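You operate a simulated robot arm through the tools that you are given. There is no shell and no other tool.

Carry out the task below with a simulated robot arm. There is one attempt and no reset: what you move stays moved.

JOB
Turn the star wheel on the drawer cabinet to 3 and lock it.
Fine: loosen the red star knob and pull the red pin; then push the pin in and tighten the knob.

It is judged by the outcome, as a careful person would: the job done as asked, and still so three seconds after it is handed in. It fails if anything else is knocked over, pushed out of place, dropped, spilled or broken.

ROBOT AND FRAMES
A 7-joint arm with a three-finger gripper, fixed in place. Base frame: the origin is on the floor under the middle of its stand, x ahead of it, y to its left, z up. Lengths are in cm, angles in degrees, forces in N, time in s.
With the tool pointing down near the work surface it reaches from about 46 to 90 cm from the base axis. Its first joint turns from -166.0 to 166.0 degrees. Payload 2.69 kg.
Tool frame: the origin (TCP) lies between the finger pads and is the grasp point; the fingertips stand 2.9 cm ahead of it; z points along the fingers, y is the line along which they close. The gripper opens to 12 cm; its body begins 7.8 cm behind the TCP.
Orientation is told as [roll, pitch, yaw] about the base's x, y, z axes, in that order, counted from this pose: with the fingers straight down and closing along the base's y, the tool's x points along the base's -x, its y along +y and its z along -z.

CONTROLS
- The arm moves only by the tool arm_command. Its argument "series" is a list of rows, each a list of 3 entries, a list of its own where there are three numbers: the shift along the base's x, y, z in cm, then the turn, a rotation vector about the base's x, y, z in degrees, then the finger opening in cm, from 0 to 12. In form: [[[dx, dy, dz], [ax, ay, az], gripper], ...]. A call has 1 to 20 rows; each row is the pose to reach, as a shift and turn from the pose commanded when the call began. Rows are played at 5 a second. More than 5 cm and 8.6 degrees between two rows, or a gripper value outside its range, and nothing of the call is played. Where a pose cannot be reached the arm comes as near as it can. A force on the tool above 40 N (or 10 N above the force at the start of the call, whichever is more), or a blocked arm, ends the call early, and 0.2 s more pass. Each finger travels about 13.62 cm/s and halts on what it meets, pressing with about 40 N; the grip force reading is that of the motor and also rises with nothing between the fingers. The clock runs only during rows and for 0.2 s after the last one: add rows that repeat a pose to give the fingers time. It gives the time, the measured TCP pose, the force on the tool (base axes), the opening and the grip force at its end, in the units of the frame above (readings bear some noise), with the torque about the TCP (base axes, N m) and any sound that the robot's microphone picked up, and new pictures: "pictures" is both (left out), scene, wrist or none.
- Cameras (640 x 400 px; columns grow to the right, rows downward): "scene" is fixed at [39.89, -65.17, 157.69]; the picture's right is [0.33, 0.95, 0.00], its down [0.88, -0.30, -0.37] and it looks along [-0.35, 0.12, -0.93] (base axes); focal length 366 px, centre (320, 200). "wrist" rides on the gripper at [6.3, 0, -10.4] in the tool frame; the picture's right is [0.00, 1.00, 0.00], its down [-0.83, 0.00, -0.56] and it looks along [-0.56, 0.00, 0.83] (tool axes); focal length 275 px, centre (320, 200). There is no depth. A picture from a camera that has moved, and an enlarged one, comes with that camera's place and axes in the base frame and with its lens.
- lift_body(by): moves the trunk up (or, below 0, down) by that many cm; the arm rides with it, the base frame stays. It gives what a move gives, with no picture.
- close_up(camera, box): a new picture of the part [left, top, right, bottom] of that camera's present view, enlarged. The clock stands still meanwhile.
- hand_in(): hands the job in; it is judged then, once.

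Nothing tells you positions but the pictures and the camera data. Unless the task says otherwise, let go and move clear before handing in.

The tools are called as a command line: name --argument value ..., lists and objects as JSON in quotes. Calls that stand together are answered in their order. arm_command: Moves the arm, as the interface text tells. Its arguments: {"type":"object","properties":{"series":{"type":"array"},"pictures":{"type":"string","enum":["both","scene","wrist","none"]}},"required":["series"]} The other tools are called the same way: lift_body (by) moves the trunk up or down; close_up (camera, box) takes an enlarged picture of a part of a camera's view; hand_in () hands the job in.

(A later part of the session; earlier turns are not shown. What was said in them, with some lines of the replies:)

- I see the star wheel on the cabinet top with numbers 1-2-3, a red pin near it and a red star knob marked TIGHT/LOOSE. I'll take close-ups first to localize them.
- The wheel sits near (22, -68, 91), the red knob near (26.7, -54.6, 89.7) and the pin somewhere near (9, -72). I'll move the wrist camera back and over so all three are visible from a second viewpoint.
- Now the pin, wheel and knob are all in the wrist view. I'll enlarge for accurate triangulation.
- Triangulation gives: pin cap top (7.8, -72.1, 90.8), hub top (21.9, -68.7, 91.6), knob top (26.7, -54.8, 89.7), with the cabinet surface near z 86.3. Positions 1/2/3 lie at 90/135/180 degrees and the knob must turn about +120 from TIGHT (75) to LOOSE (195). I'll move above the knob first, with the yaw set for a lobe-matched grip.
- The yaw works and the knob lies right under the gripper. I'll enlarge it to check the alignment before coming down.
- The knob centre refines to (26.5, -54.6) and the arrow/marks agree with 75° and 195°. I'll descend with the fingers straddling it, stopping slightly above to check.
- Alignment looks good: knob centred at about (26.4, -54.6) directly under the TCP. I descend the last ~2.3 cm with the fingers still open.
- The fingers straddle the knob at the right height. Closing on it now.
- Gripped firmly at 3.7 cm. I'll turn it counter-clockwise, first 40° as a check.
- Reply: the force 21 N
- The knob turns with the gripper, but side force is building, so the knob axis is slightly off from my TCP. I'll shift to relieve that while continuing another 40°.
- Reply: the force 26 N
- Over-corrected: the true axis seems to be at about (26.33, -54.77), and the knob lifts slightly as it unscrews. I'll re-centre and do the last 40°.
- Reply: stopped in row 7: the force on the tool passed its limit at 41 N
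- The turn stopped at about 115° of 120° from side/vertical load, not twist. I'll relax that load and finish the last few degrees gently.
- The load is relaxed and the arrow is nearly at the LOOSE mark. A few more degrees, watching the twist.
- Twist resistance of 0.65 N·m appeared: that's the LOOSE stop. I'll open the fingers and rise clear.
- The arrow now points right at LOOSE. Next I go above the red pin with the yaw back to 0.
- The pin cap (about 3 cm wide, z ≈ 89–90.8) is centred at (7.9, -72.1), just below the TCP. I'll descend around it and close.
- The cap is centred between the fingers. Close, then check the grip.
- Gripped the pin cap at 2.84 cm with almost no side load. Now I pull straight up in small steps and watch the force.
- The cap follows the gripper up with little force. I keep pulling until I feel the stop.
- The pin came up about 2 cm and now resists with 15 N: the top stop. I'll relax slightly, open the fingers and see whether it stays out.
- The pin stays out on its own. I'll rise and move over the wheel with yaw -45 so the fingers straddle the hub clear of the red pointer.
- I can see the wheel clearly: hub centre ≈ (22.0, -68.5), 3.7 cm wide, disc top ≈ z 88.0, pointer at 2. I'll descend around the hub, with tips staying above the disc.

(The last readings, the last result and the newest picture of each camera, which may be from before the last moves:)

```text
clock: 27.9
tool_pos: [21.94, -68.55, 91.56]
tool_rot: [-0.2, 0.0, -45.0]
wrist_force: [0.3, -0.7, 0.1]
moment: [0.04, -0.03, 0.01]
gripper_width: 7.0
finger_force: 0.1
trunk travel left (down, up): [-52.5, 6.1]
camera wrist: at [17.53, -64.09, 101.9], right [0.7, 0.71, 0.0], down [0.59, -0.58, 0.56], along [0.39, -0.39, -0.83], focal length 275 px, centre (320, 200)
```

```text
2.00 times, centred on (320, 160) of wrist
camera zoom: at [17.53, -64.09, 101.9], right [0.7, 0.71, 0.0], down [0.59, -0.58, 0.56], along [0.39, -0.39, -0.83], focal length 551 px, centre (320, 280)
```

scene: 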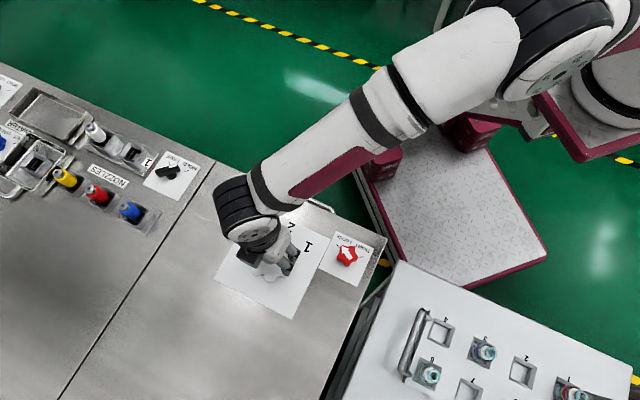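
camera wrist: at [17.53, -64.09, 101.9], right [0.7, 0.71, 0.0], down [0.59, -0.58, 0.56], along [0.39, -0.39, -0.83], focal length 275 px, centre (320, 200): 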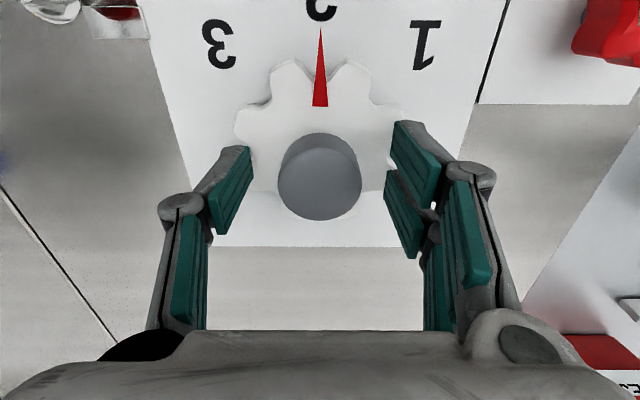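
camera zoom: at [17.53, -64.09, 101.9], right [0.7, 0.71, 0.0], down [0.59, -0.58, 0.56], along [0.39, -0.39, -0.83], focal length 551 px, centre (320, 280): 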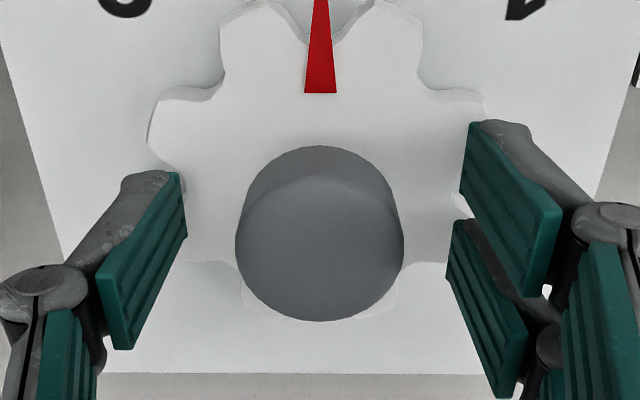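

Well centred. Small nudge to the hub axis and close on the hub.

arm_command --series '[[[-0.08, 0.08, 0], [0, 0, 0], 7], [[-0.08, 0.08, 0], [0, 0, 0], 5], [[-0.08, 0.08, 0], [0, 0, 0], 3.5], [[-0.08, 0.08, 0], [0, 0, 0], 2], [[-0.08, 0.08, 0], [0, 0, 0], 2]]' --pictures "wrist"

```text
clock: 29.1
tool_pos: [21.86, -68.37, 91.61]
tool_rot: [-0.2, 0.0, -44.9]
wrist_force: [-0.7, -2.3, -0.8]
moment: [-0.18, -0.07, -0.01]
gripper_width: 3.65
finger_force: 45.1
trunk travel left (down, up): [-52.5, 6.1]
camera wrist: at [17.42, -64.02, 101.91], right [0.7, 0.71, 0.0], down [0.59, -0.58, 0.56], along [0.39, -0.39, -0.83], focal length 275 px, centre (320, 200)
```

wrist: 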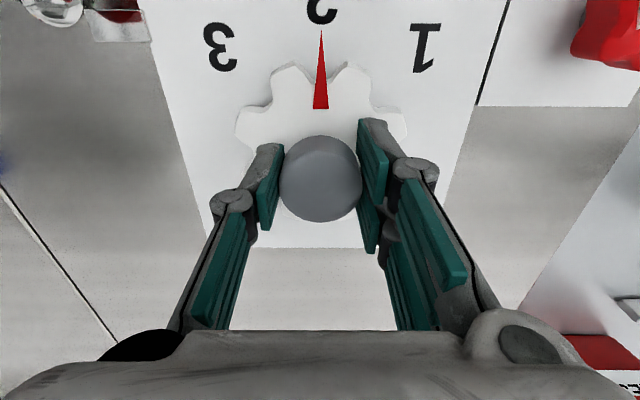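

Hub held at 3.65 cm with low side load. I rotate 15° first to see whether the wheel follows.

arm_command --series '[[[0, 0, 0], [0, 0, 4], 2], [[0, 0, 0], [0, 0, 8], 2], [[0, 0, 0], [0, 0, 12], 2], [[0, 0, 0], [0, 0, 15], 2], [[0, 0, 0], [0, 0, 15], 2]]' --pictures "wrist"

```text
clock: 30.3
tool_pos: [21.79, -68.57, 91.57]
tool_rot: [-0.2, 0.0, -30.1]
wrist_force: [-3.1, -7.6, -4.6]
moment: [-0.23, 0.05, 0.0]
gripper_width: 3.62
finger_force: 44.4
trunk travel left (down, up): [-52.5, 6.1]
camera wrist: at [16.4, -65.36, 101.91], right [0.5, 0.87, 0.0], down [0.72, -0.41, 0.56], along [0.48, -0.28, -0.83], focal length 275 px, centre (320, 200)
```

wrist: 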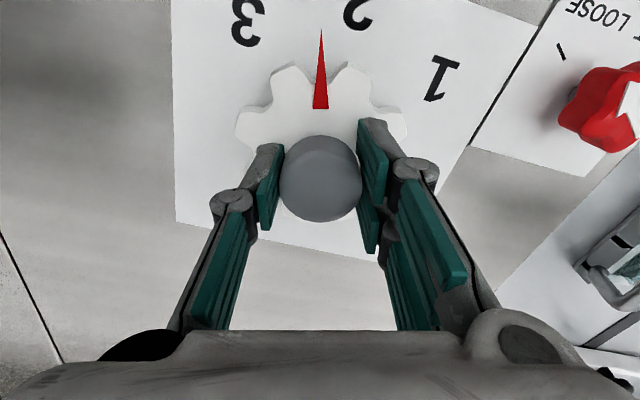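

The wheel follows freely with the gripper. I continue the remaining 30°, with a slight re-centring.

arm_command --series '[[[-0.03, -0.08, 0], [0, 0, 0], 2], [[-0.03, -0.1, 0], [0, 0, 6], 2], [[-0.03, -0.12, 0], [0, 0, 12], 2], [[-0.03, -0.13, 0], [0, 0, 18], 2], [[-0.03, -0.14, 0], [0, 0, 24], 2], [[-0.03, -0.15, 0], [0, 0, 30], 2], [[-0.03, -0.15, 0], [0, 0, 30], 2]]' --pictures "wrist"

close_up --camera "wrist" --box '[220, 0, 420, 140]'

```text
clock: 31.9
tool_pos: [21.7, -68.48, 91.62]
tool_rot: [-0.1, -0.1, 0.1]
wrist_force: [-1.1, 0.1, 2.4]
moment: [0.11, 0.42, 0.0]
gripper_width: 3.64
finger_force: 45.0
trunk travel left (down, up): [-52.5, 6.1]
camera wrist: at [15.55, -68.61, 101.92], right [-0.01, 1.0, 0.0], down [0.83, 0.01, 0.56], along [0.56, 0.0, -0.83], focal length 275 px, centre (320, 200)
```

wrist: 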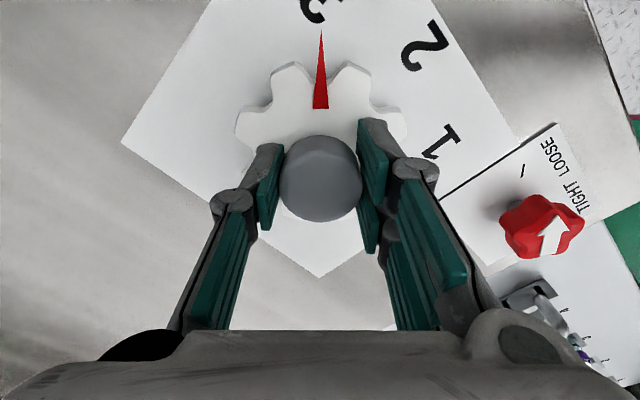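

```text
2.86 times, centred on (320, 70) of wrist
camera zoom: at [15.55, -68.61, 101.92], right [-0.01, 1.0, 0.0], down [0.83, 0.01, 0.56], along [0.56, 0.0, -0.83], focal length 786 px, centre (320, 571)
```

zoom: 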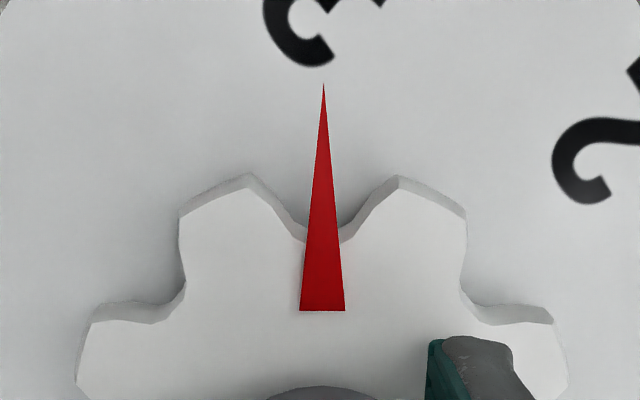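

The pointer has turned 45° and now points at the 3. I'll release, rise, and check the alignment from above.

arm_command --series '[[[0, 0, 0], [0, 0, 0], 4], [[0, 0, 0], [0, 0, 0], 5.5], [[0, 0, 0], [0, 0, 0], 7], [[0, 0, 0], [0, 0, 0], 7], [[0, 0, 4], [0, 0, 0], 7], [[0, 0, 8], [0, 0, 0], 7], [[0, 0, 12.6], [0, 0, 0], 7], [[-4, 0, 13], [0, 0, 0], 7], [[-4, 0, 13], [0, 0, 0], 7]]'

close_up --camera "wrist" --box '[200, 40, 440, 210]'

close_up --camera "scene" --box '[210, 200, 338, 300]'

```text
clock: 33.9
tool_pos: [17.75, -68.7, 104.68]
tool_rot: [-0.1, 0.0, 0.0]
wrist_force: [0.0, -0.6, -0.2]
moment: [0.0, -0.01, 0.01]
gripper_width: 6.97
finger_force: 0.0
trunk travel left (down, up): [-52.5, 6.1]
camera wrist: at [11.55, -68.71, 115.05], right [-0.01, 1.0, 0.0], down [0.83, 0.01, 0.56], along [0.56, 0.0, -0.83], focal length 275 px, centre (320, 200)
```

scene: 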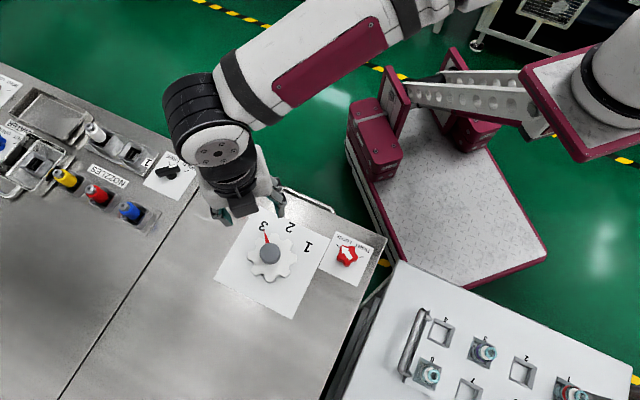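
wrist: 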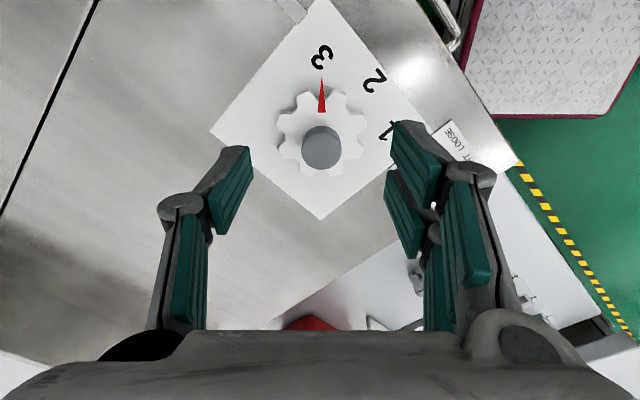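

```text
2.35 times, centred on (320, 125) of wrist
camera zoom: at [11.55, -68.71, 115.05], right [-0.01, 1.0, 0.0], down [0.83, 0.01, 0.56], along [0.56, 0.0, -0.83], focal length 648 px, centre (320, 376)
```

zoom: 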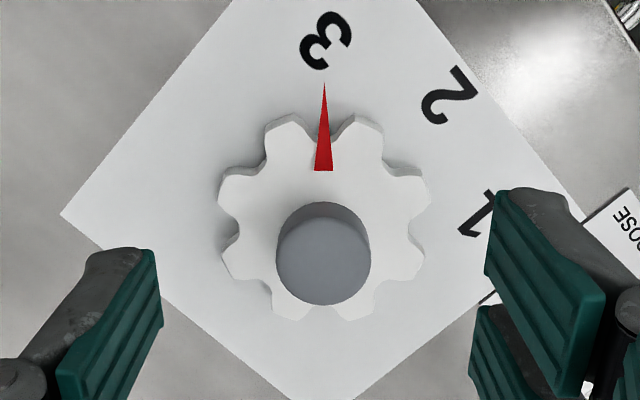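

```text
4.00 times, centred on (274, 250) of scene
camera zoom: at [39.89, -65.17, 157.69], right [0.33, 0.95, 0.0], down [0.88, -0.3, -0.37], along [-0.35, 0.12, -0.93], focal length 1462 px, centre (504, 0)
```

zoom: 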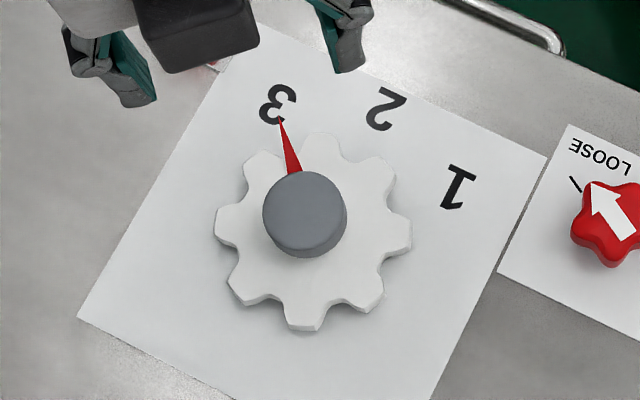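

The pointer sits on 3 and the teeth line up as before. Now back over the raised pin to regrip it and push it in.

arm_command --series '[[[-3.5, -1.2, 0], [0, 0, 0], 7], [[-7, -2.4, 0], [0, 0, 0], 7], [[-10.04, -3.53, 0], [0, 0, 0], 7], [[-10.04, -3.53, -4], [0, 0, 0], 7], [[-10.04, -3.53, -8], [0, 0, 0], 7], [[-10.04, -3.53, -10.5], [0, 0, 0], 7], [[-10.04, -3.53, -11.4], [0, 0, 0], 7], [[-10.04, -3.53, -11.4], [0, 0, 0], 7]]' --pictures "wrist"

close_up --camera "wrist" --box '[200, 80, 440, 260]'

```text
clock: 35.7
tool_pos: [7.63, -72.02, 93.16]
tool_rot: [-0.2, -0.1, 0.0]
wrist_force: [-0.3, -0.1, 0.6]
moment: [-0.06, -0.01, -0.01]
gripper_width: 6.99
finger_force: 0.2
trunk travel left (down, up): [-52.5, 6.1]
camera wrist: at [1.47, -72.15, 103.47], right [-0.01, 1.0, 0.0], down [0.83, 0.01, 0.56], along [0.56, 0.0, -0.83], focal length 275 px, centre (320, 200)
```

wrist: 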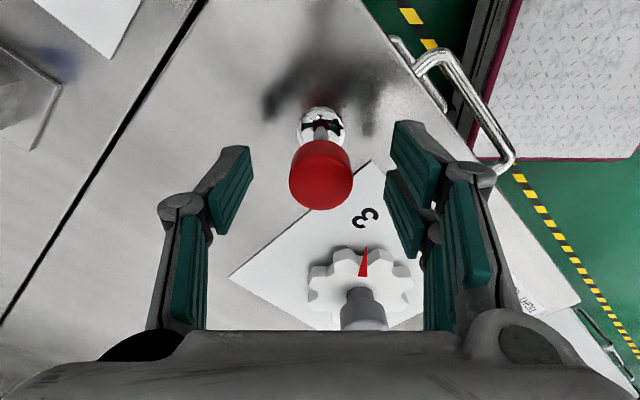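

```text
2.22 times, centred on (320, 170) of wrist
camera zoom: at [1.47, -72.15, 103.47], right [-0.01, 1.0, 0.0], down [0.83, 0.01, 0.56], along [0.56, 0.0, -0.83], focal length 612 px, centre (320, 267)
```

zoom: 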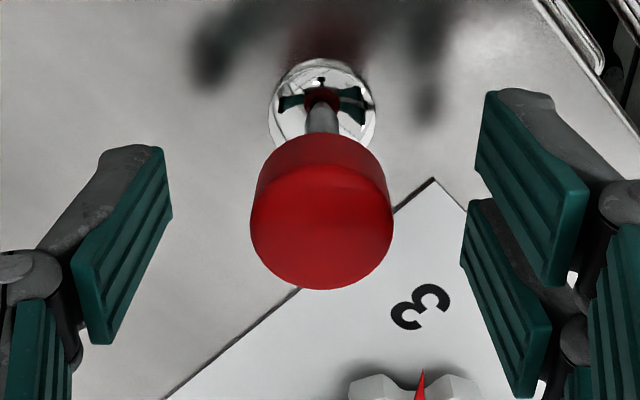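

Pin still up and centred in the fingers. Gripping it and pushing down in small steps.

arm_command --series '[[[0.05, 0, 0], [0, 0, 0], 4.5], [[0.08, 0, 0], [0, 0, 0], 2.8], [[0.08, 0, 0], [0, 0, 0], 1.5], [[0.08, 0, 0], [0, 0, 0], 1.5], [[0.08, 0, -0.3], [0, 0, 0], 1.5], [[0.08, 0, -0.6], [0, 0, 0], 1.5], [[0.08, 0, -0.9], [0, 0, 0], 1.5], [[0.08, 0, -1.2], [0, 0, 0], 1.5], [[0.08, 0, -1.2], [0, 0, 0], 1.5]]' --pictures "wrist"

```text
clock: 37.7
tool_pos: [7.73, -72.08, 91.93]
tool_rot: [-0.1, 0.0, -0.1]
wrist_force: [-5.2, 0.5, 1.9]
moment: [-0.04, 0.09, -0.02]
gripper_width: 2.85
finger_force: 45.2
trunk travel left (down, up): [-52.5, 6.1]
camera wrist: at [1.55, -72.13, 102.3], right [0.0, 1.0, 0.0], down [0.83, 0.01, 0.56], along [0.56, 0.0, -0.83], focal length 275 px, centre (320, 200)
```

wrist: 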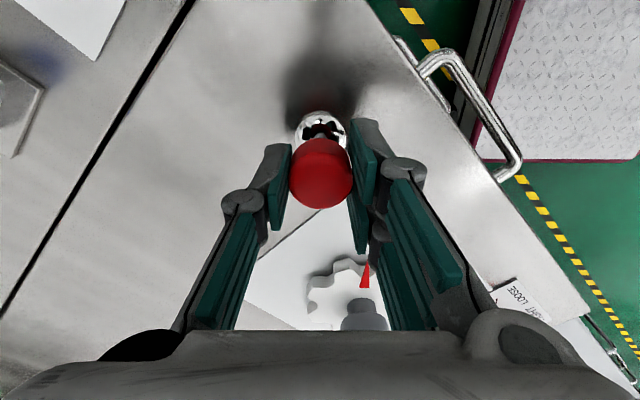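

The pin is going down smoothly with little force. Continuing to the bottom stop.

arm_command --series '[[[-0.03, 0, -0.25], [0, 0, 0], 1.5], [[-0.03, 0, -0.5], [0, 0, 0], 1.5], [[-0.03, 0, -0.7], [0, 0, 0], 1.5], [[-0.03, 0, -0.8], [0, 0, 0], 1.5], [[-0.03, 0, -0.9], [0, 0, 0], 1.5], [[-0.03, 0, -0.9], [0, 0, 0], 1.5]]' --pictures "wrist"

close_up --camera "wrist" --box '[240, 80, 400, 220]'

```text
clock: 39.1
tool_pos: [7.73, -72.12, 91.05]
tool_rot: [-0.2, 0.1, -0.1]
wrist_force: [-2.8, 4.9, 9.5]
moment: [0.34, 0.19, 0.11]
gripper_width: 2.85
finger_force: 44.7
trunk travel left (down, up): [-52.5, 6.1]
camera wrist: at [1.54, -72.13, 101.48], right [-0.01, 1.0, 0.0], down [0.83, 0.01, 0.56], along [0.56, 0.0, -0.83], focal length 275 px, centre (320, 200)
```

wrist: 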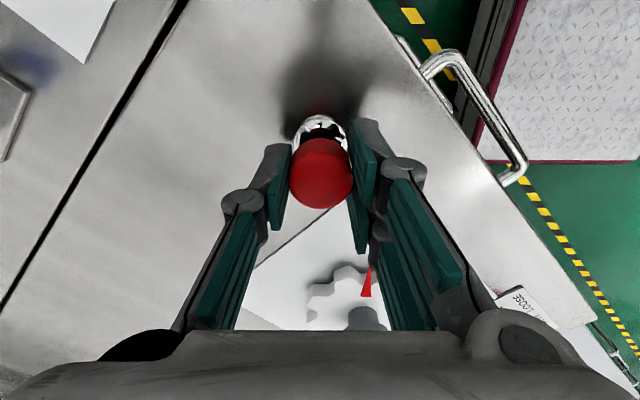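

```text
2.86 times, centred on (320, 150) of wrist
camera zoom: at [1.54, -72.13, 101.48], right [-0.01, 1.0, 0.0], down [0.83, 0.01, 0.56], along [0.56, 0.0, -0.83], focal length 786 px, centre (320, 343)
```

zoom: 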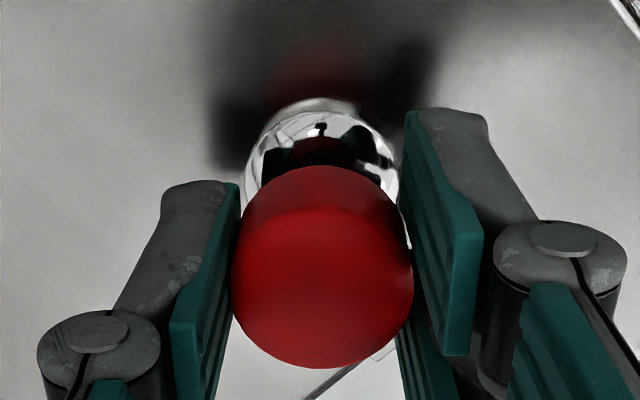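

Upward force of about 10 N shows the pin is bottoming at its original depth. I'll press a little more to confirm it's seated.

arm_command --series '[[[0, 0, -0.1], [0, 0, 0], 1.5], [[0, 0, -0.18], [0, 0, 0], 1.5], [[0, 0, -0.18], [0, 0, 0], 1.5]]' --pictures "none"

```text
clock: 39.9
tool_pos: [7.77, -72.07, 91.14]
tool_rot: [-0.3, 0.0, 0.0]
wrist_force: [-2.2, 9.1, 27.3]
moment: [0.47, -0.08, 0.02]
gripper_width: 2.84
finger_force: 44.7
trunk travel left (down, up): [-52.5, 6.1]
```

Firmly seated (27 N with no travel). Relax, release, and rise.

arm_command --series '[[[0, 0, 0.15], [0, 0, 0], 1.5], [[0, 0, 0.15], [0, 0, 0], 3.2], [[0, 0, 0.15], [0, 0, 0], 5], [[0, 0, 0.15], [0, 0, 0], 7], [[0, 0, 0.15], [0, 0, 0], 7], [[0, 0, 4], [0, 0, 0], 7], [[0, 0, 8], [0, 0, 0], 7], [[0, 0, 12], [0, 0, 0], 7], [[-3, 2, 13], [0, 0, 0], 7], [[-3, 2, 13], [0, 0, 0], 7]]'

close_up --camera "wrist" --box '[220, 40, 460, 220]'

close_up --camera "scene" --box '[200, 170, 400, 310]'

```text
clock: 42.1
tool_pos: [4.74, -70.04, 103.87]
tool_rot: [-0.1, 0.0, 0.1]
wrist_force: [-0.6, -0.4, 0.4]
moment: [-0.01, -0.02, -0.01]
gripper_width: 6.98
finger_force: 0.0
trunk travel left (down, up): [-52.5, 6.1]
camera wrist: at [-1.47, -70.01, 114.15], right [-0.01, 1.0, 0.0], down [0.83, 0.01, 0.56], along [0.56, 0.0, -0.83], focal length 275 px, centre (320, 200)
```

scene: 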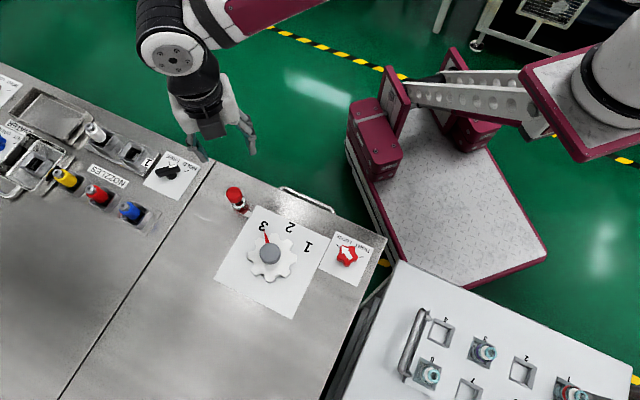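
wrist: 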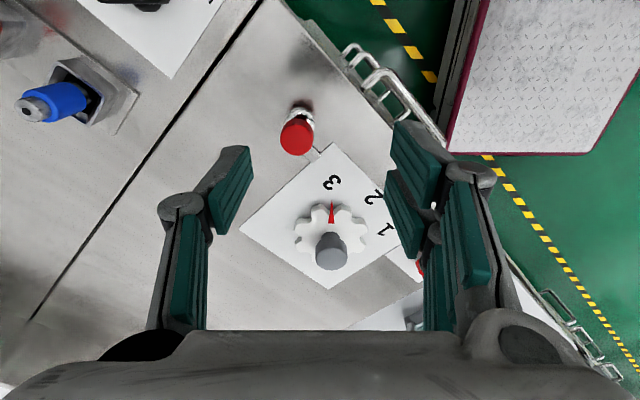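

```text
2.22 times, centred on (340, 130) of wrist
camera zoom: at [-1.47, -70.01, 114.15], right [-0.01, 1.0, 0.0], down [0.83, 0.01, 0.56], along [0.56, 0.0, -0.83], focal length 612 px, centre (276, 356)
```

zoom: 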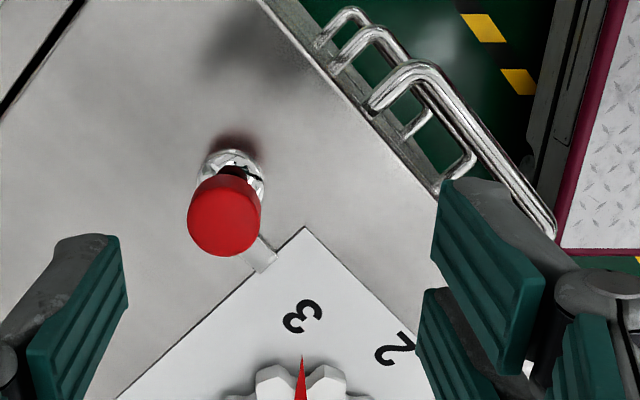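

```text
2.86 times, centred on (300, 240) of scene
camera zoom: at [39.89, -65.17, 157.69], right [0.33, 0.95, 0.0], down [0.88, -0.3, -0.37], along [-0.35, 0.12, -0.93], focal length 1044 px, centre (377, 86)
```

zoom: 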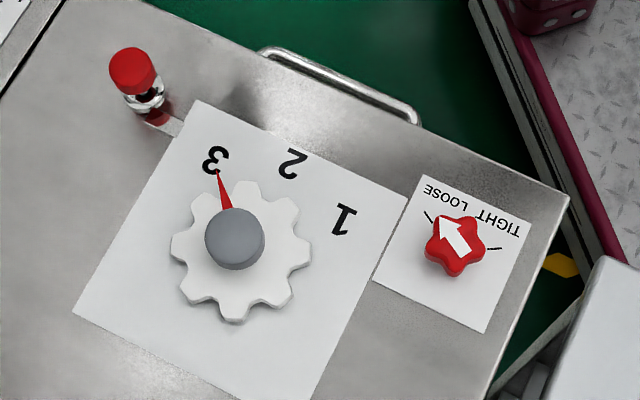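

The wheel reads 3 and the pin looks down. I'll compare the pin with the very first close-up to be sure it's fully in.

close_up --camera "scene" --box '[215, 175, 295, 225]'

close_up --camera "scene" --box '[310, 225, 390, 290]'

```text
8.00 times, centred on (255, 200) of scene
camera zoom: at [39.89, -65.17, 157.69], right [0.33, 0.95, 0.0], down [0.88, -0.3, -0.37], along [-0.35, 0.12, -0.93], focal length 2925 px, centre (840, 200)
```

zoom: 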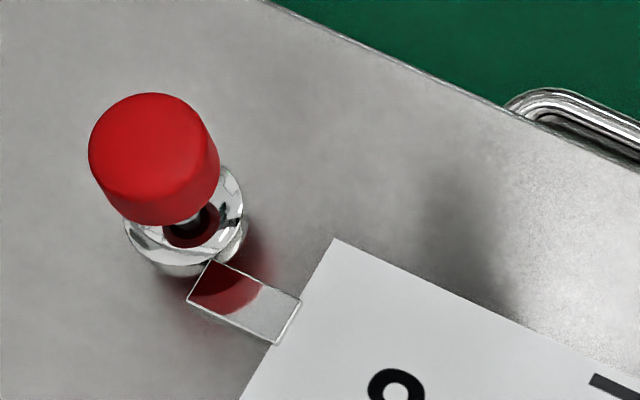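

```text
6.15 times, centred on (350, 258) of scene
camera zoom: at [39.89, -65.17, 157.69], right [0.33, 0.95, 0.0], down [0.88, -0.3, -0.37], along [-0.35, 0.12, -0.93], focal length 2250 px, centre (135, -154)
```

zoom: 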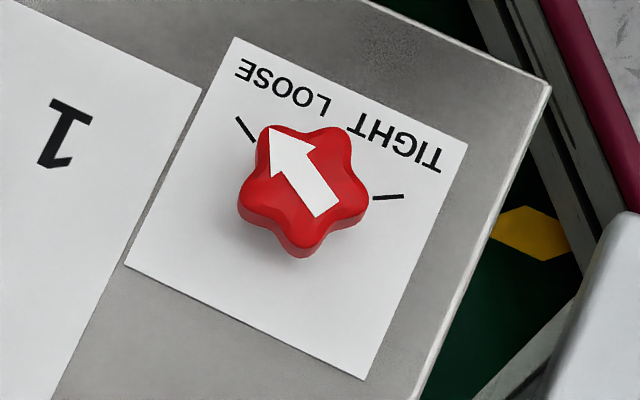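

The pin is exactly where it was at the start, fully in. Last step: go back to the knob at yaw 69 and tighten it.

arm_command --series '[[[2.4, 1.7, 0], [0, 0, 7.7], 7], [[4.8, 3.4, 0], [0, 0, 15.4], 7], [[7.2, 5.1, 0], [0, 0, 23], 7], [[9.6, 6.7, 0], [0, 0, 30.7], 7], [[12, 8.4, 0], [0, 0, 38.3], 7], [[14.4, 10.1, 0], [0, 0, 46], 7], [[16.8, 11.8, 0], [0, 0, 53.7], 7], [[19.2, 13.5, 0], [0, 0, 61.3], 7], [[21.65, 15.17, -0.6], [0, 0, 69], 7], [[21.65, 15.17, -2.6], [0, 0, 69], 7], [[21.65, 15.17, -2.6], [0, 0, 69], 7]]'

close_up --camera "wrist" --box '[230, 20, 430, 160]'

```text
clock: 44.5
tool_pos: [26.44, -55.02, 101.3]
tool_rot: [-0.1, 0.0, 69.2]
wrist_force: [0.2, 0.1, 0.2]
moment: [-0.02, -0.01, -0.03]
gripper_width: 6.96
finger_force: 0.1
trunk travel left (down, up): [-52.5, 6.1]
camera wrist: at [24.29, -60.85, 111.64], right [-0.94, 0.35, 0.0], down [0.29, 0.78, 0.56], along [0.2, 0.52, -0.83], focal length 275 px, centre (320, 200)
```

scene: 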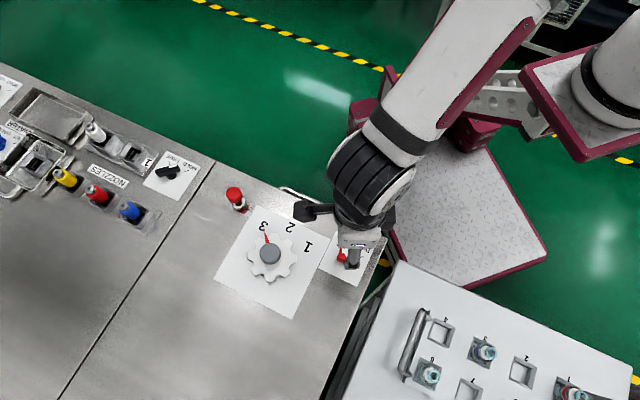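
wrist: 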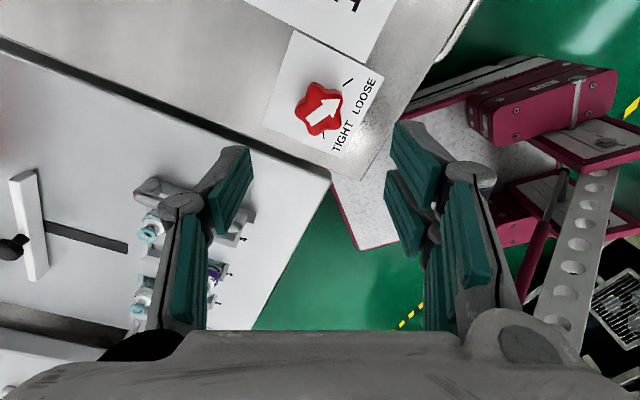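

```text
2.86 times, centred on (330, 90) of wrist
camera zoom: at [24.29, -60.85, 111.64], right [-0.94, 0.35, 0.0], down [0.29, 0.78, 0.56], along [0.2, 0.52, -0.83], focal length 786 px, centre (291, 514)
```

zoom: 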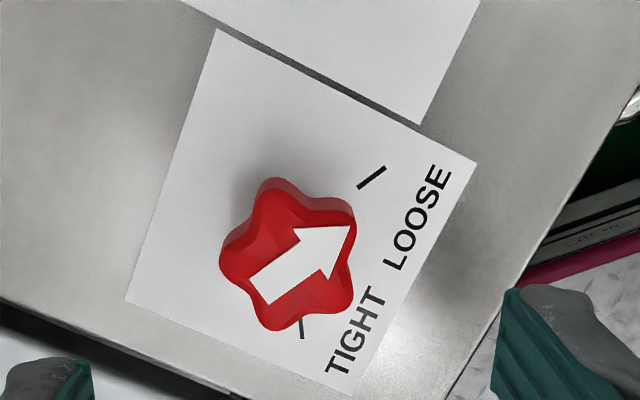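

Same relative pose as when I let go. Descend and grip.

arm_command --series '[[[0, 0, -4], [0, 0, 0], 7], [[0, 0, -8], [0, 0, 0], 7], [[0, 0.03, -10], [0, 0, 0], 7], [[0, 0.03, -11], [0, 0, 0], 7], [[0, 0.03, -11], [0, 0, 0], 7], [[0, 0.03, -11], [0, 0, 0], 5], [[0, 0.03, -11], [0, 0, 0], 3.5], [[0, 0.03, -11], [0, 0, 0], 2], [[0, 0.03, -11], [0, 0, 0], 2]]' --pictures "wrist"

```text
clock: 46.5
tool_pos: [26.43, -54.99, 90.22]
tool_rot: [-0.2, -0.1, 69.2]
wrist_force: [6.1, -3.6, -3.3]
moment: [-0.23, -0.18, -0.04]
gripper_width: 3.77
finger_force: 44.8
trunk travel left (down, up): [-52.5, 6.1]
camera wrist: at [24.28, -60.9, 100.64], right [-0.94, 0.35, 0.0], down [0.29, 0.78, 0.56], along [0.2, 0.52, -0.83], focal length 275 px, centre (320, 200)
```

wrist: 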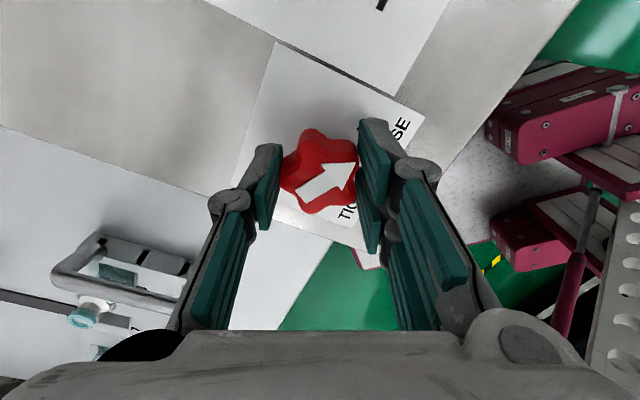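

Gripped again at 3.77 cm. Turning clockwise 40° with a small centring shift.

arm_command --series '[[[0.02, 0, 0], [0, 0, -5], 2], [[-0.02, 0.01, 0], [0, 0, -11], 2], [[-0.05, 0.03, 0], [0, 0, -17], 2], [[-0.1, 0.04, 0], [0, 0, -23], 2], [[-0.12, 0.06, 0], [0, 0, -29], 2], [[-0.15, 0.07, 0], [0, 0, -35], 2], [[-0.17, 0.08, 0], [0, 0, -40], 2], [[-0.17, 0.08, 0], [0, 0, -40], 2]]' --pictures "wrist"

```text
clock: 48.3
tool_pos: [26.29, -55.03, 90.23]
tool_rot: [-0.2, 0.0, 28.9]
wrist_force: [8.8, -7.0, -2.1]
moment: [-0.19, -0.19, -0.06]
gripper_width: 3.78
finger_force: 45.0
trunk travel left (down, up): [-52.5, 6.1]
camera wrist: at [20.89, -57.97, 100.64], right [-0.49, 0.87, 0.0], down [0.72, 0.41, 0.56], along [0.49, 0.27, -0.83], focal length 275 px, centre (320, 200)
```

wrist: 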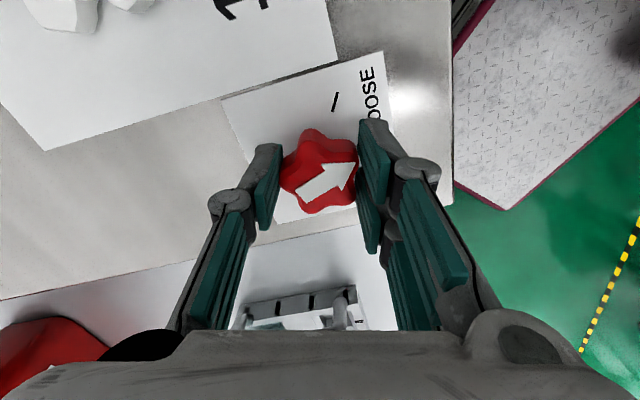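

Turning smoothly with light forces. Next 40°.

arm_command --series '[[[0.06, -0.05, 0], [0, 0, -5], 2], [[0.06, -0.05, 0], [0, 0, -11], 2], [[0.04, -0.03, 0], [0, 0, -17], 2], [[0.03, -0.02, 0], [0, 0, -23], 2], [[0.03, 0, 0], [0, 0, -29], 2], [[0.03, 0.02, 0], [0, 0, -35], 2], [[0.03, 0.03, 0], [0, 0, -40], 2], [[0.03, 0.03, 0], [0, 0, -40], 2]]' --pictures "wrist"

```text
clock: 50.1
tool_pos: [26.32, -54.76, 90.41]
tool_rot: [-0.2, 0.0, -10.9]
wrist_force: [3.7, 4.1, 3.6]
moment: [0.08, -0.04, 0.04]
gripper_width: 3.77
finger_force: 45.2
trunk travel left (down, up): [-52.5, 6.1]
camera wrist: at [20.19, -53.57, 100.65], right [0.19, 0.98, 0.0], down [0.82, -0.15, 0.56], along [0.55, -0.11, -0.83], focal length 275 px, centre (320, 200)
```

wrist: 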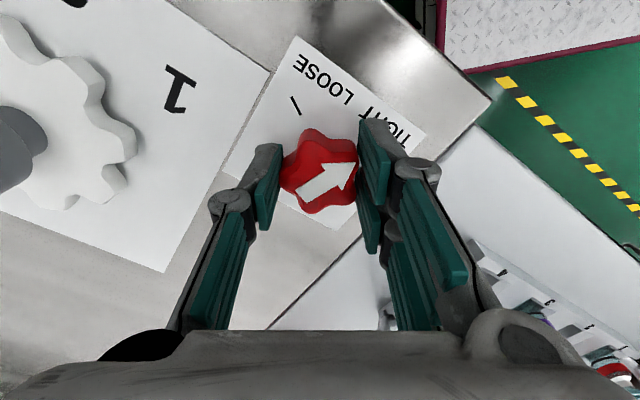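

Still smooth. Final 40° toward the TIGHT stop, ending slowly.

arm_command --series '[[[0.03, 0.04, 0], [0, 0, -6], 2], [[0.04, 0.06, 0], [0, 0, -12], 2], [[0.05, 0.08, 0], [0, 0, -18], 2], [[0.06, 0.1, 0], [0, 0, -24], 2], [[0.07, 0.12, 0], [0, 0, -30], 2], [[0.08, 0.13, 0], [0, 0, -34], 2], [[0.08, 0.14, 0], [0, 0, -37], 2], [[0.08, 0.14, 0], [0, 0, -39], 2], [[0.08, 0.14, 0], [0, 0, -39], 2]]' --pictures "wrist"

close_up --camera "wrist" --box '[230, 60, 430, 230]'

```text
clock: 52.1
tool_pos: [26.41, -54.61, 90.34]
tool_rot: [-0.2, 0.0, -50.0]
wrist_force: [-2.8, 7.6, 4.4]
moment: [0.47, 0.22, 0.01]
gripper_width: 3.76
finger_force: 45.1
trunk travel left (down, up): [-52.5, 6.1]
camera wrist: at [22.39, -49.81, 100.64], right [0.76, 0.65, 0.0], down [0.54, -0.63, 0.56], along [0.36, -0.43, -0.83], focal length 275 px, centre (320, 200)
```

wrist: 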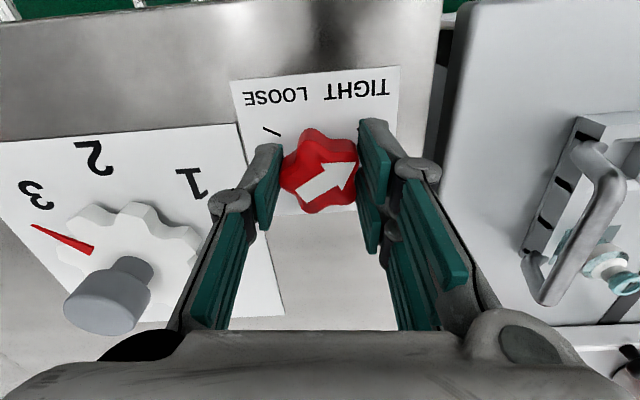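

```text
2.35 times, centred on (330, 145) of wrist
camera zoom: at [22.39, -49.81, 100.64], right [0.76, 0.65, 0.0], down [0.54, -0.63, 0.56], along [0.36, -0.43, -0.83], focal length 648 px, centre (296, 329)
```

zoom: 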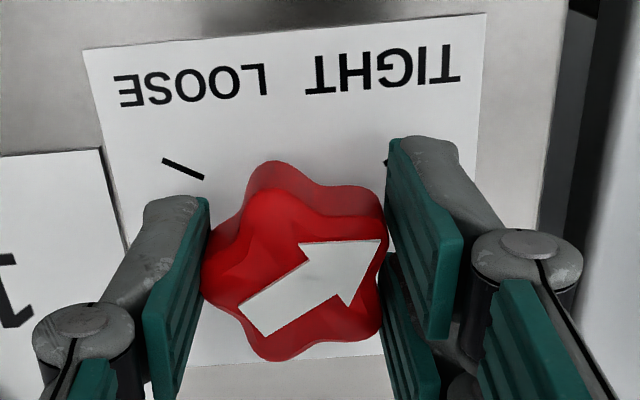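

At yaw -50 with no twist resistance yet. Turning the last degrees until it comes up against the TIGHT stop.

arm_command --series '[[[0, 0, 0], [0, 0, -1], 2], [[0, 0, 0], [0, 0, -2], 2], [[0, 0, 0], [0, 0, -2], 2]]' --pictures "none"

```text
clock: 52.9
tool_pos: [26.34, -54.61, 90.4]
tool_rot: [-0.1, 0.0, -52.0]
wrist_force: [-1.8, 7.7, 1.1]
moment: [0.13, 0.02, 0.17]
gripper_width: 3.74
finger_force: 45.2
trunk travel left (down, up): [-52.5, 6.1]
```

Twist is beginning to build (0.17 N·m). A bit more to snug it up.

arm_command --series '[[[0, 0.03, 0], [0, 0, -1], 2], [[0, 0.03, 0], [0, 0, -2], 2], [[0, 0.03, 0], [0, 0, -2], 2]]' --pictures "none"

```text
clock: 53.7
tool_pos: [26.37, -54.69, 90.26]
tool_rot: [-0.2, -0.2, -53.9]
wrist_force: [1.0, 1.9, -3.5]
moment: [-0.05, -0.09, 0.29]
gripper_width: 3.71
finger_force: 45.3
trunk travel left (down, up): [-52.5, 6.1]
```

arm_command --series '[[[0, 0, 0], [0, 0, -1.5], 2], [[0, 0, 0], [0, 0, -3], 2], [[0, 0, 0], [0, 0, -3], 2]]' --pictures "wrist"

close_up --camera "wrist" --box '[230, 60, 430, 230]'

```text
clock: 54.5
tool_pos: [26.44, -54.79, 90.17]
tool_rot: [-0.2, -0.1, -57.0]
wrist_force: [5.3, -4.8, -5.8]
moment: [-0.37, -0.28, 0.5]
gripper_width: 3.7
finger_force: 45.1
trunk travel left (down, up): [-52.5, 6.1]
camera wrist: at [23.09, -49.45, 100.63], right [0.84, 0.55, 0.0], down [0.46, -0.69, 0.56], along [0.3, -0.47, -0.83], focal length 275 px, centre (320, 200)
```

wrist: 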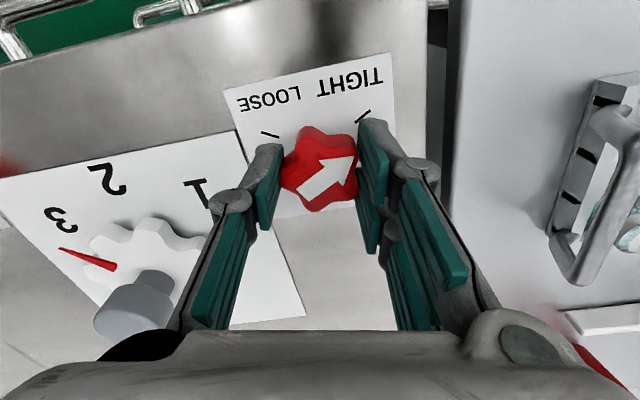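

```text
2.35 times, centred on (330, 145) of wrist
camera zoom: at [23.09, -49.45, 100.63], right [0.84, 0.55, 0.0], down [0.46, -0.69, 0.56], along [0.3, -0.47, -0.83], focal length 648 px, centre (296, 329)
```

zoom: 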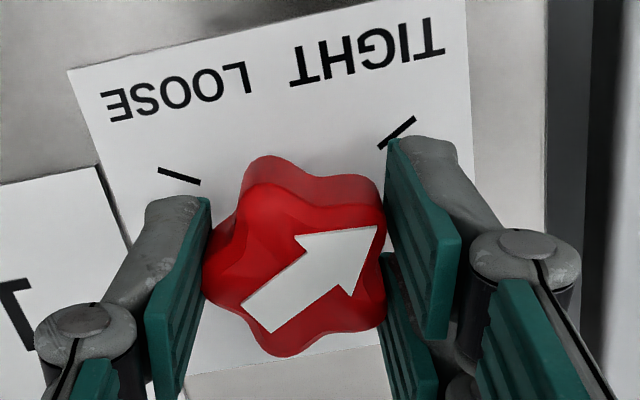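

The gripper now only flexes against it at 0.5 N·m: the knob is hard on the TIGHT stop. I'll open and rise clear.

arm_command --series '[[[0, 0, 0], [0, 0, 0], 4.5], [[0, 0, 0], [0, 0, 0], 7], [[0, 0, 0], [0, 0, 0], 7], [[0, 0, 3], [0, 0, 0], 7], [[0, 0, 7], [0, 0, 0], 7], [[0, 0, 11], [0, 0, 0], 7], [[0, 0, 11], [0, 0, 0], 7]]'

close_up --camera "wrist" --box '[150, 20, 390, 220]'

close_up --camera "wrist" --box '[255, 35, 383, 155]'

```text
clock: 56.1
tool_pos: [26.5, -54.74, 101.28]
tool_rot: [0.0, 0.0, -57.1]
wrist_force: [0.7, 0.1, 0.2]
moment: [0.05, 0.02, 0.0]
gripper_width: 7.0
finger_force: 0.1
trunk travel left (down, up): [-52.5, 6.1]
camera wrist: at [23.08, -49.47, 111.65], right [0.84, 0.55, 0.0], down [0.46, -0.69, 0.56], along [0.3, -0.47, -0.83], focal length 275 px, centre (320, 200)
```

scene: 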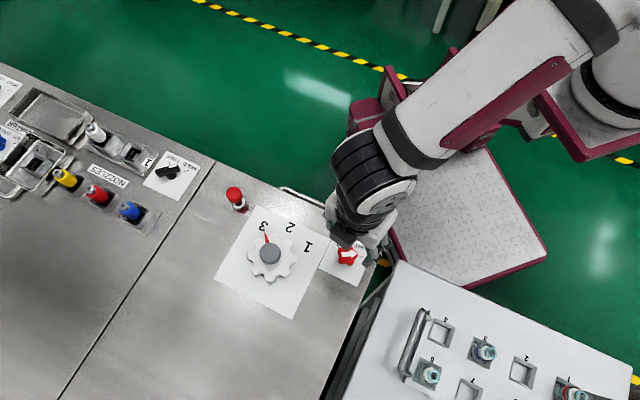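
wrist: 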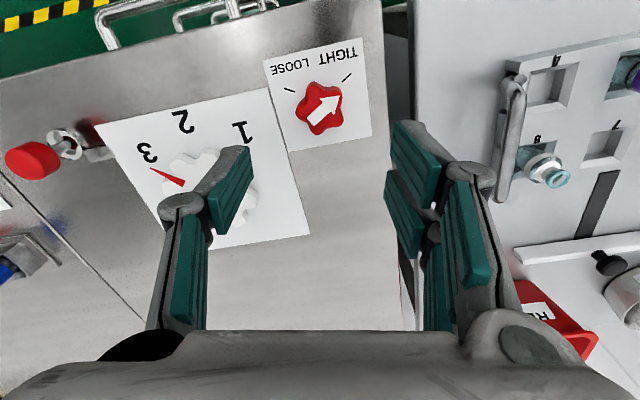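

```text
2.00 times, centred on (270, 120) of wrist
camera zoom: at [23.08, -49.47, 111.65], right [0.84, 0.55, 0.0], down [0.46, -0.69, 0.56], along [0.3, -0.47, -0.83], focal length 551 px, centre (420, 360)
```

zoom: 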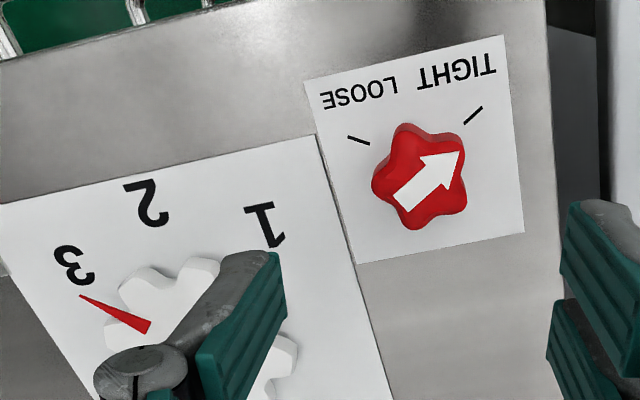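

```text
3.33 times, centred on (319, 95) of wrist
camera zoom: at [23.08, -49.47, 111.65], right [0.84, 0.55, 0.0], down [0.46, -0.69, 0.56], along [0.3, -0.47, -0.83], focal length 918 px, centre (323, 550)
```

zoom: 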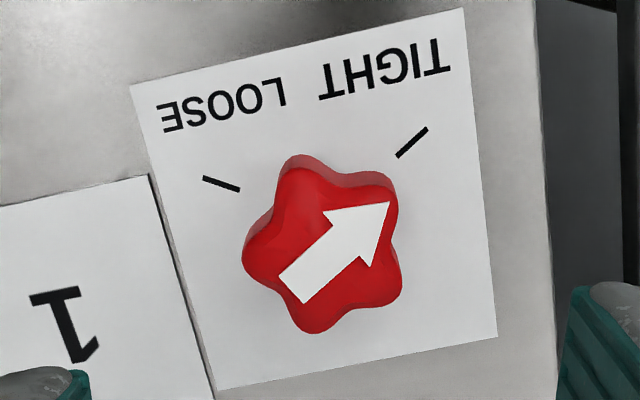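

The arrow lines up with the TIGHT mark, the pointer is on 3 and the pin is down. I'll back the arm away and take a final scene look.

arm_command --series '[[[0, 0, 4.5], [0, 0, 6], 8], [[0, 0, 9], [0, 0, 14], 9], [[-1, 2, 13], [0, 0, 22], 10], [[-2.5, 5, 16], [0, 0, 30], 12], [[-4, 8, 17], [0, 0, 38], 12], [[-5, 11, 17], [0, 0, 46], 12], [[-5, 14, 17], [0, 0, 54], 12], [[-5, 14, 17], [0, 0, 54], 12]]'

close_up --camera "scene" --box '[200, 160, 400, 330]'

close_up --camera "scene" --box '[310, 225, 390, 290]'

```text
clock: 57.9
tool_pos: [21.4, -40.75, 118.3]
tool_rot: [-0.1, 0.0, -2.8]
wrist_force: [-0.2, 0.0, 0.5]
moment: [0.02, 0.02, -0.02]
gripper_width: 12.04
finger_force: 0.1
trunk travel left (down, up): [-52.5, 6.1]
camera wrist: at [15.19, -40.33, 128.65], right [0.05, 1.0, 0.0], down [0.83, -0.04, 0.56], along [0.56, -0.03, -0.83], focal length 275 px, centre (320, 200)
```

scene: 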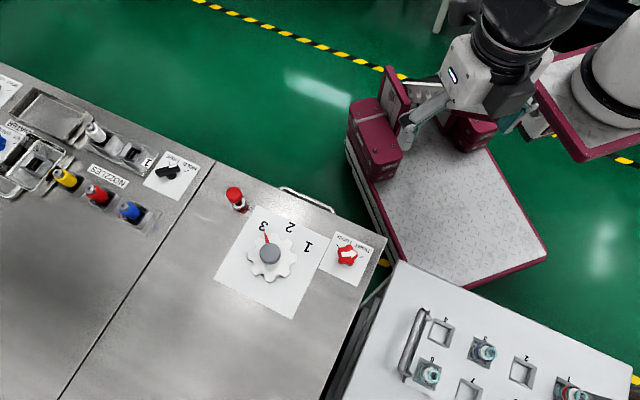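
wrist: 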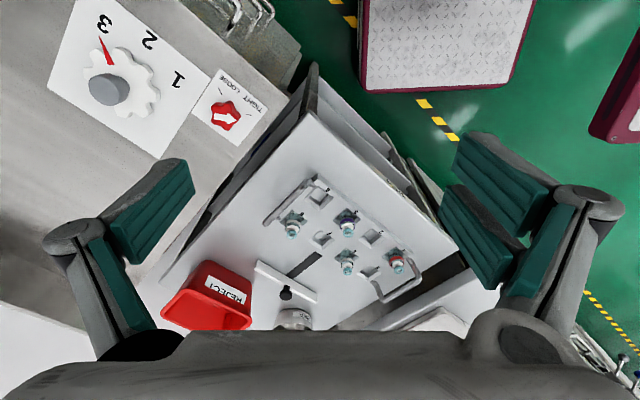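

```text
2.35 times, centred on (300, 245) of scene
camera zoom: at [39.89, -65.17, 157.69], right [0.33, 0.95, 0.0], down [0.88, -0.3, -0.37], along [-0.35, 0.12, -0.93], focal length 860 px, centre (367, 94)
```

zoom: 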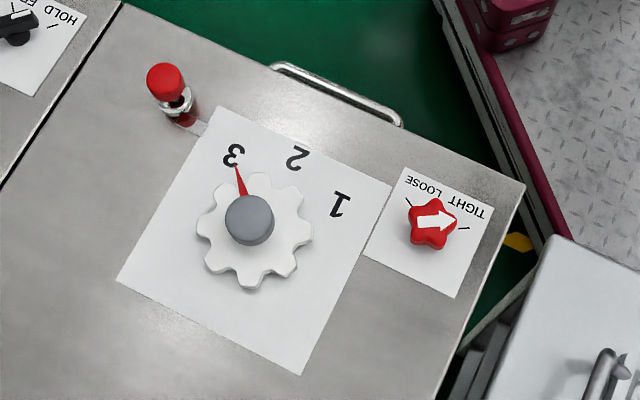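

```text
6.15 times, centred on (350, 258) of scene
camera zoom: at [39.89, -65.17, 157.69], right [0.33, 0.95, 0.0], down [0.88, -0.3, -0.37], along [-0.35, 0.12, -0.93], focal length 2250 px, centre (135, -154)
```

zoom: 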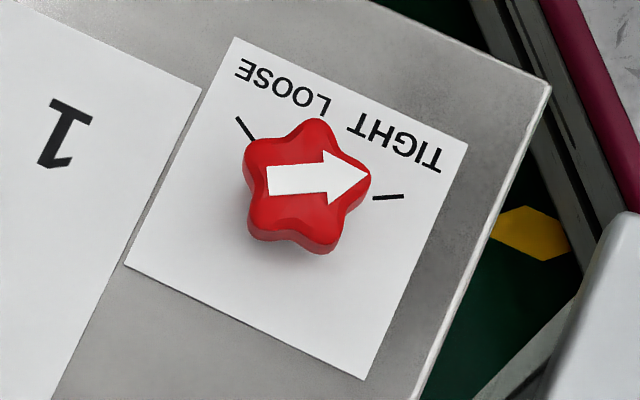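

The wheel's pointer is on 3. The pin is fully in and the knob points to TIGHT, both matching how they looked at the start. Nothing else was disturbed and the arm is clear, so I'm handing in.

hand_in

```text
The job is handed in.
```

The star wheel is now on 3 and locked, and the job is handed in; no verdict came back.

- **Loosen:** I turned the red star knob counter-clockwise to its LOOSE stop.
- **Pull the pin:** It came up about 2 cm and stayed out on its own.
- **Turn the wheel:** I turned it 45° from 2, and the pointer lines up with 3.
- **Push the pin in:** It is pressed to its bottom stop, and in the close-up it sits where it did at the start.
- **Tighten:** I turned the knob clockwise until it stopped turning at 0.5 N·m. The arrow lines up with the TIGHT mark.

I did not try turning the wheel afterwards to test the lock. In the final pictures nothing else looks moved, and the arm is clear of the cabinet.
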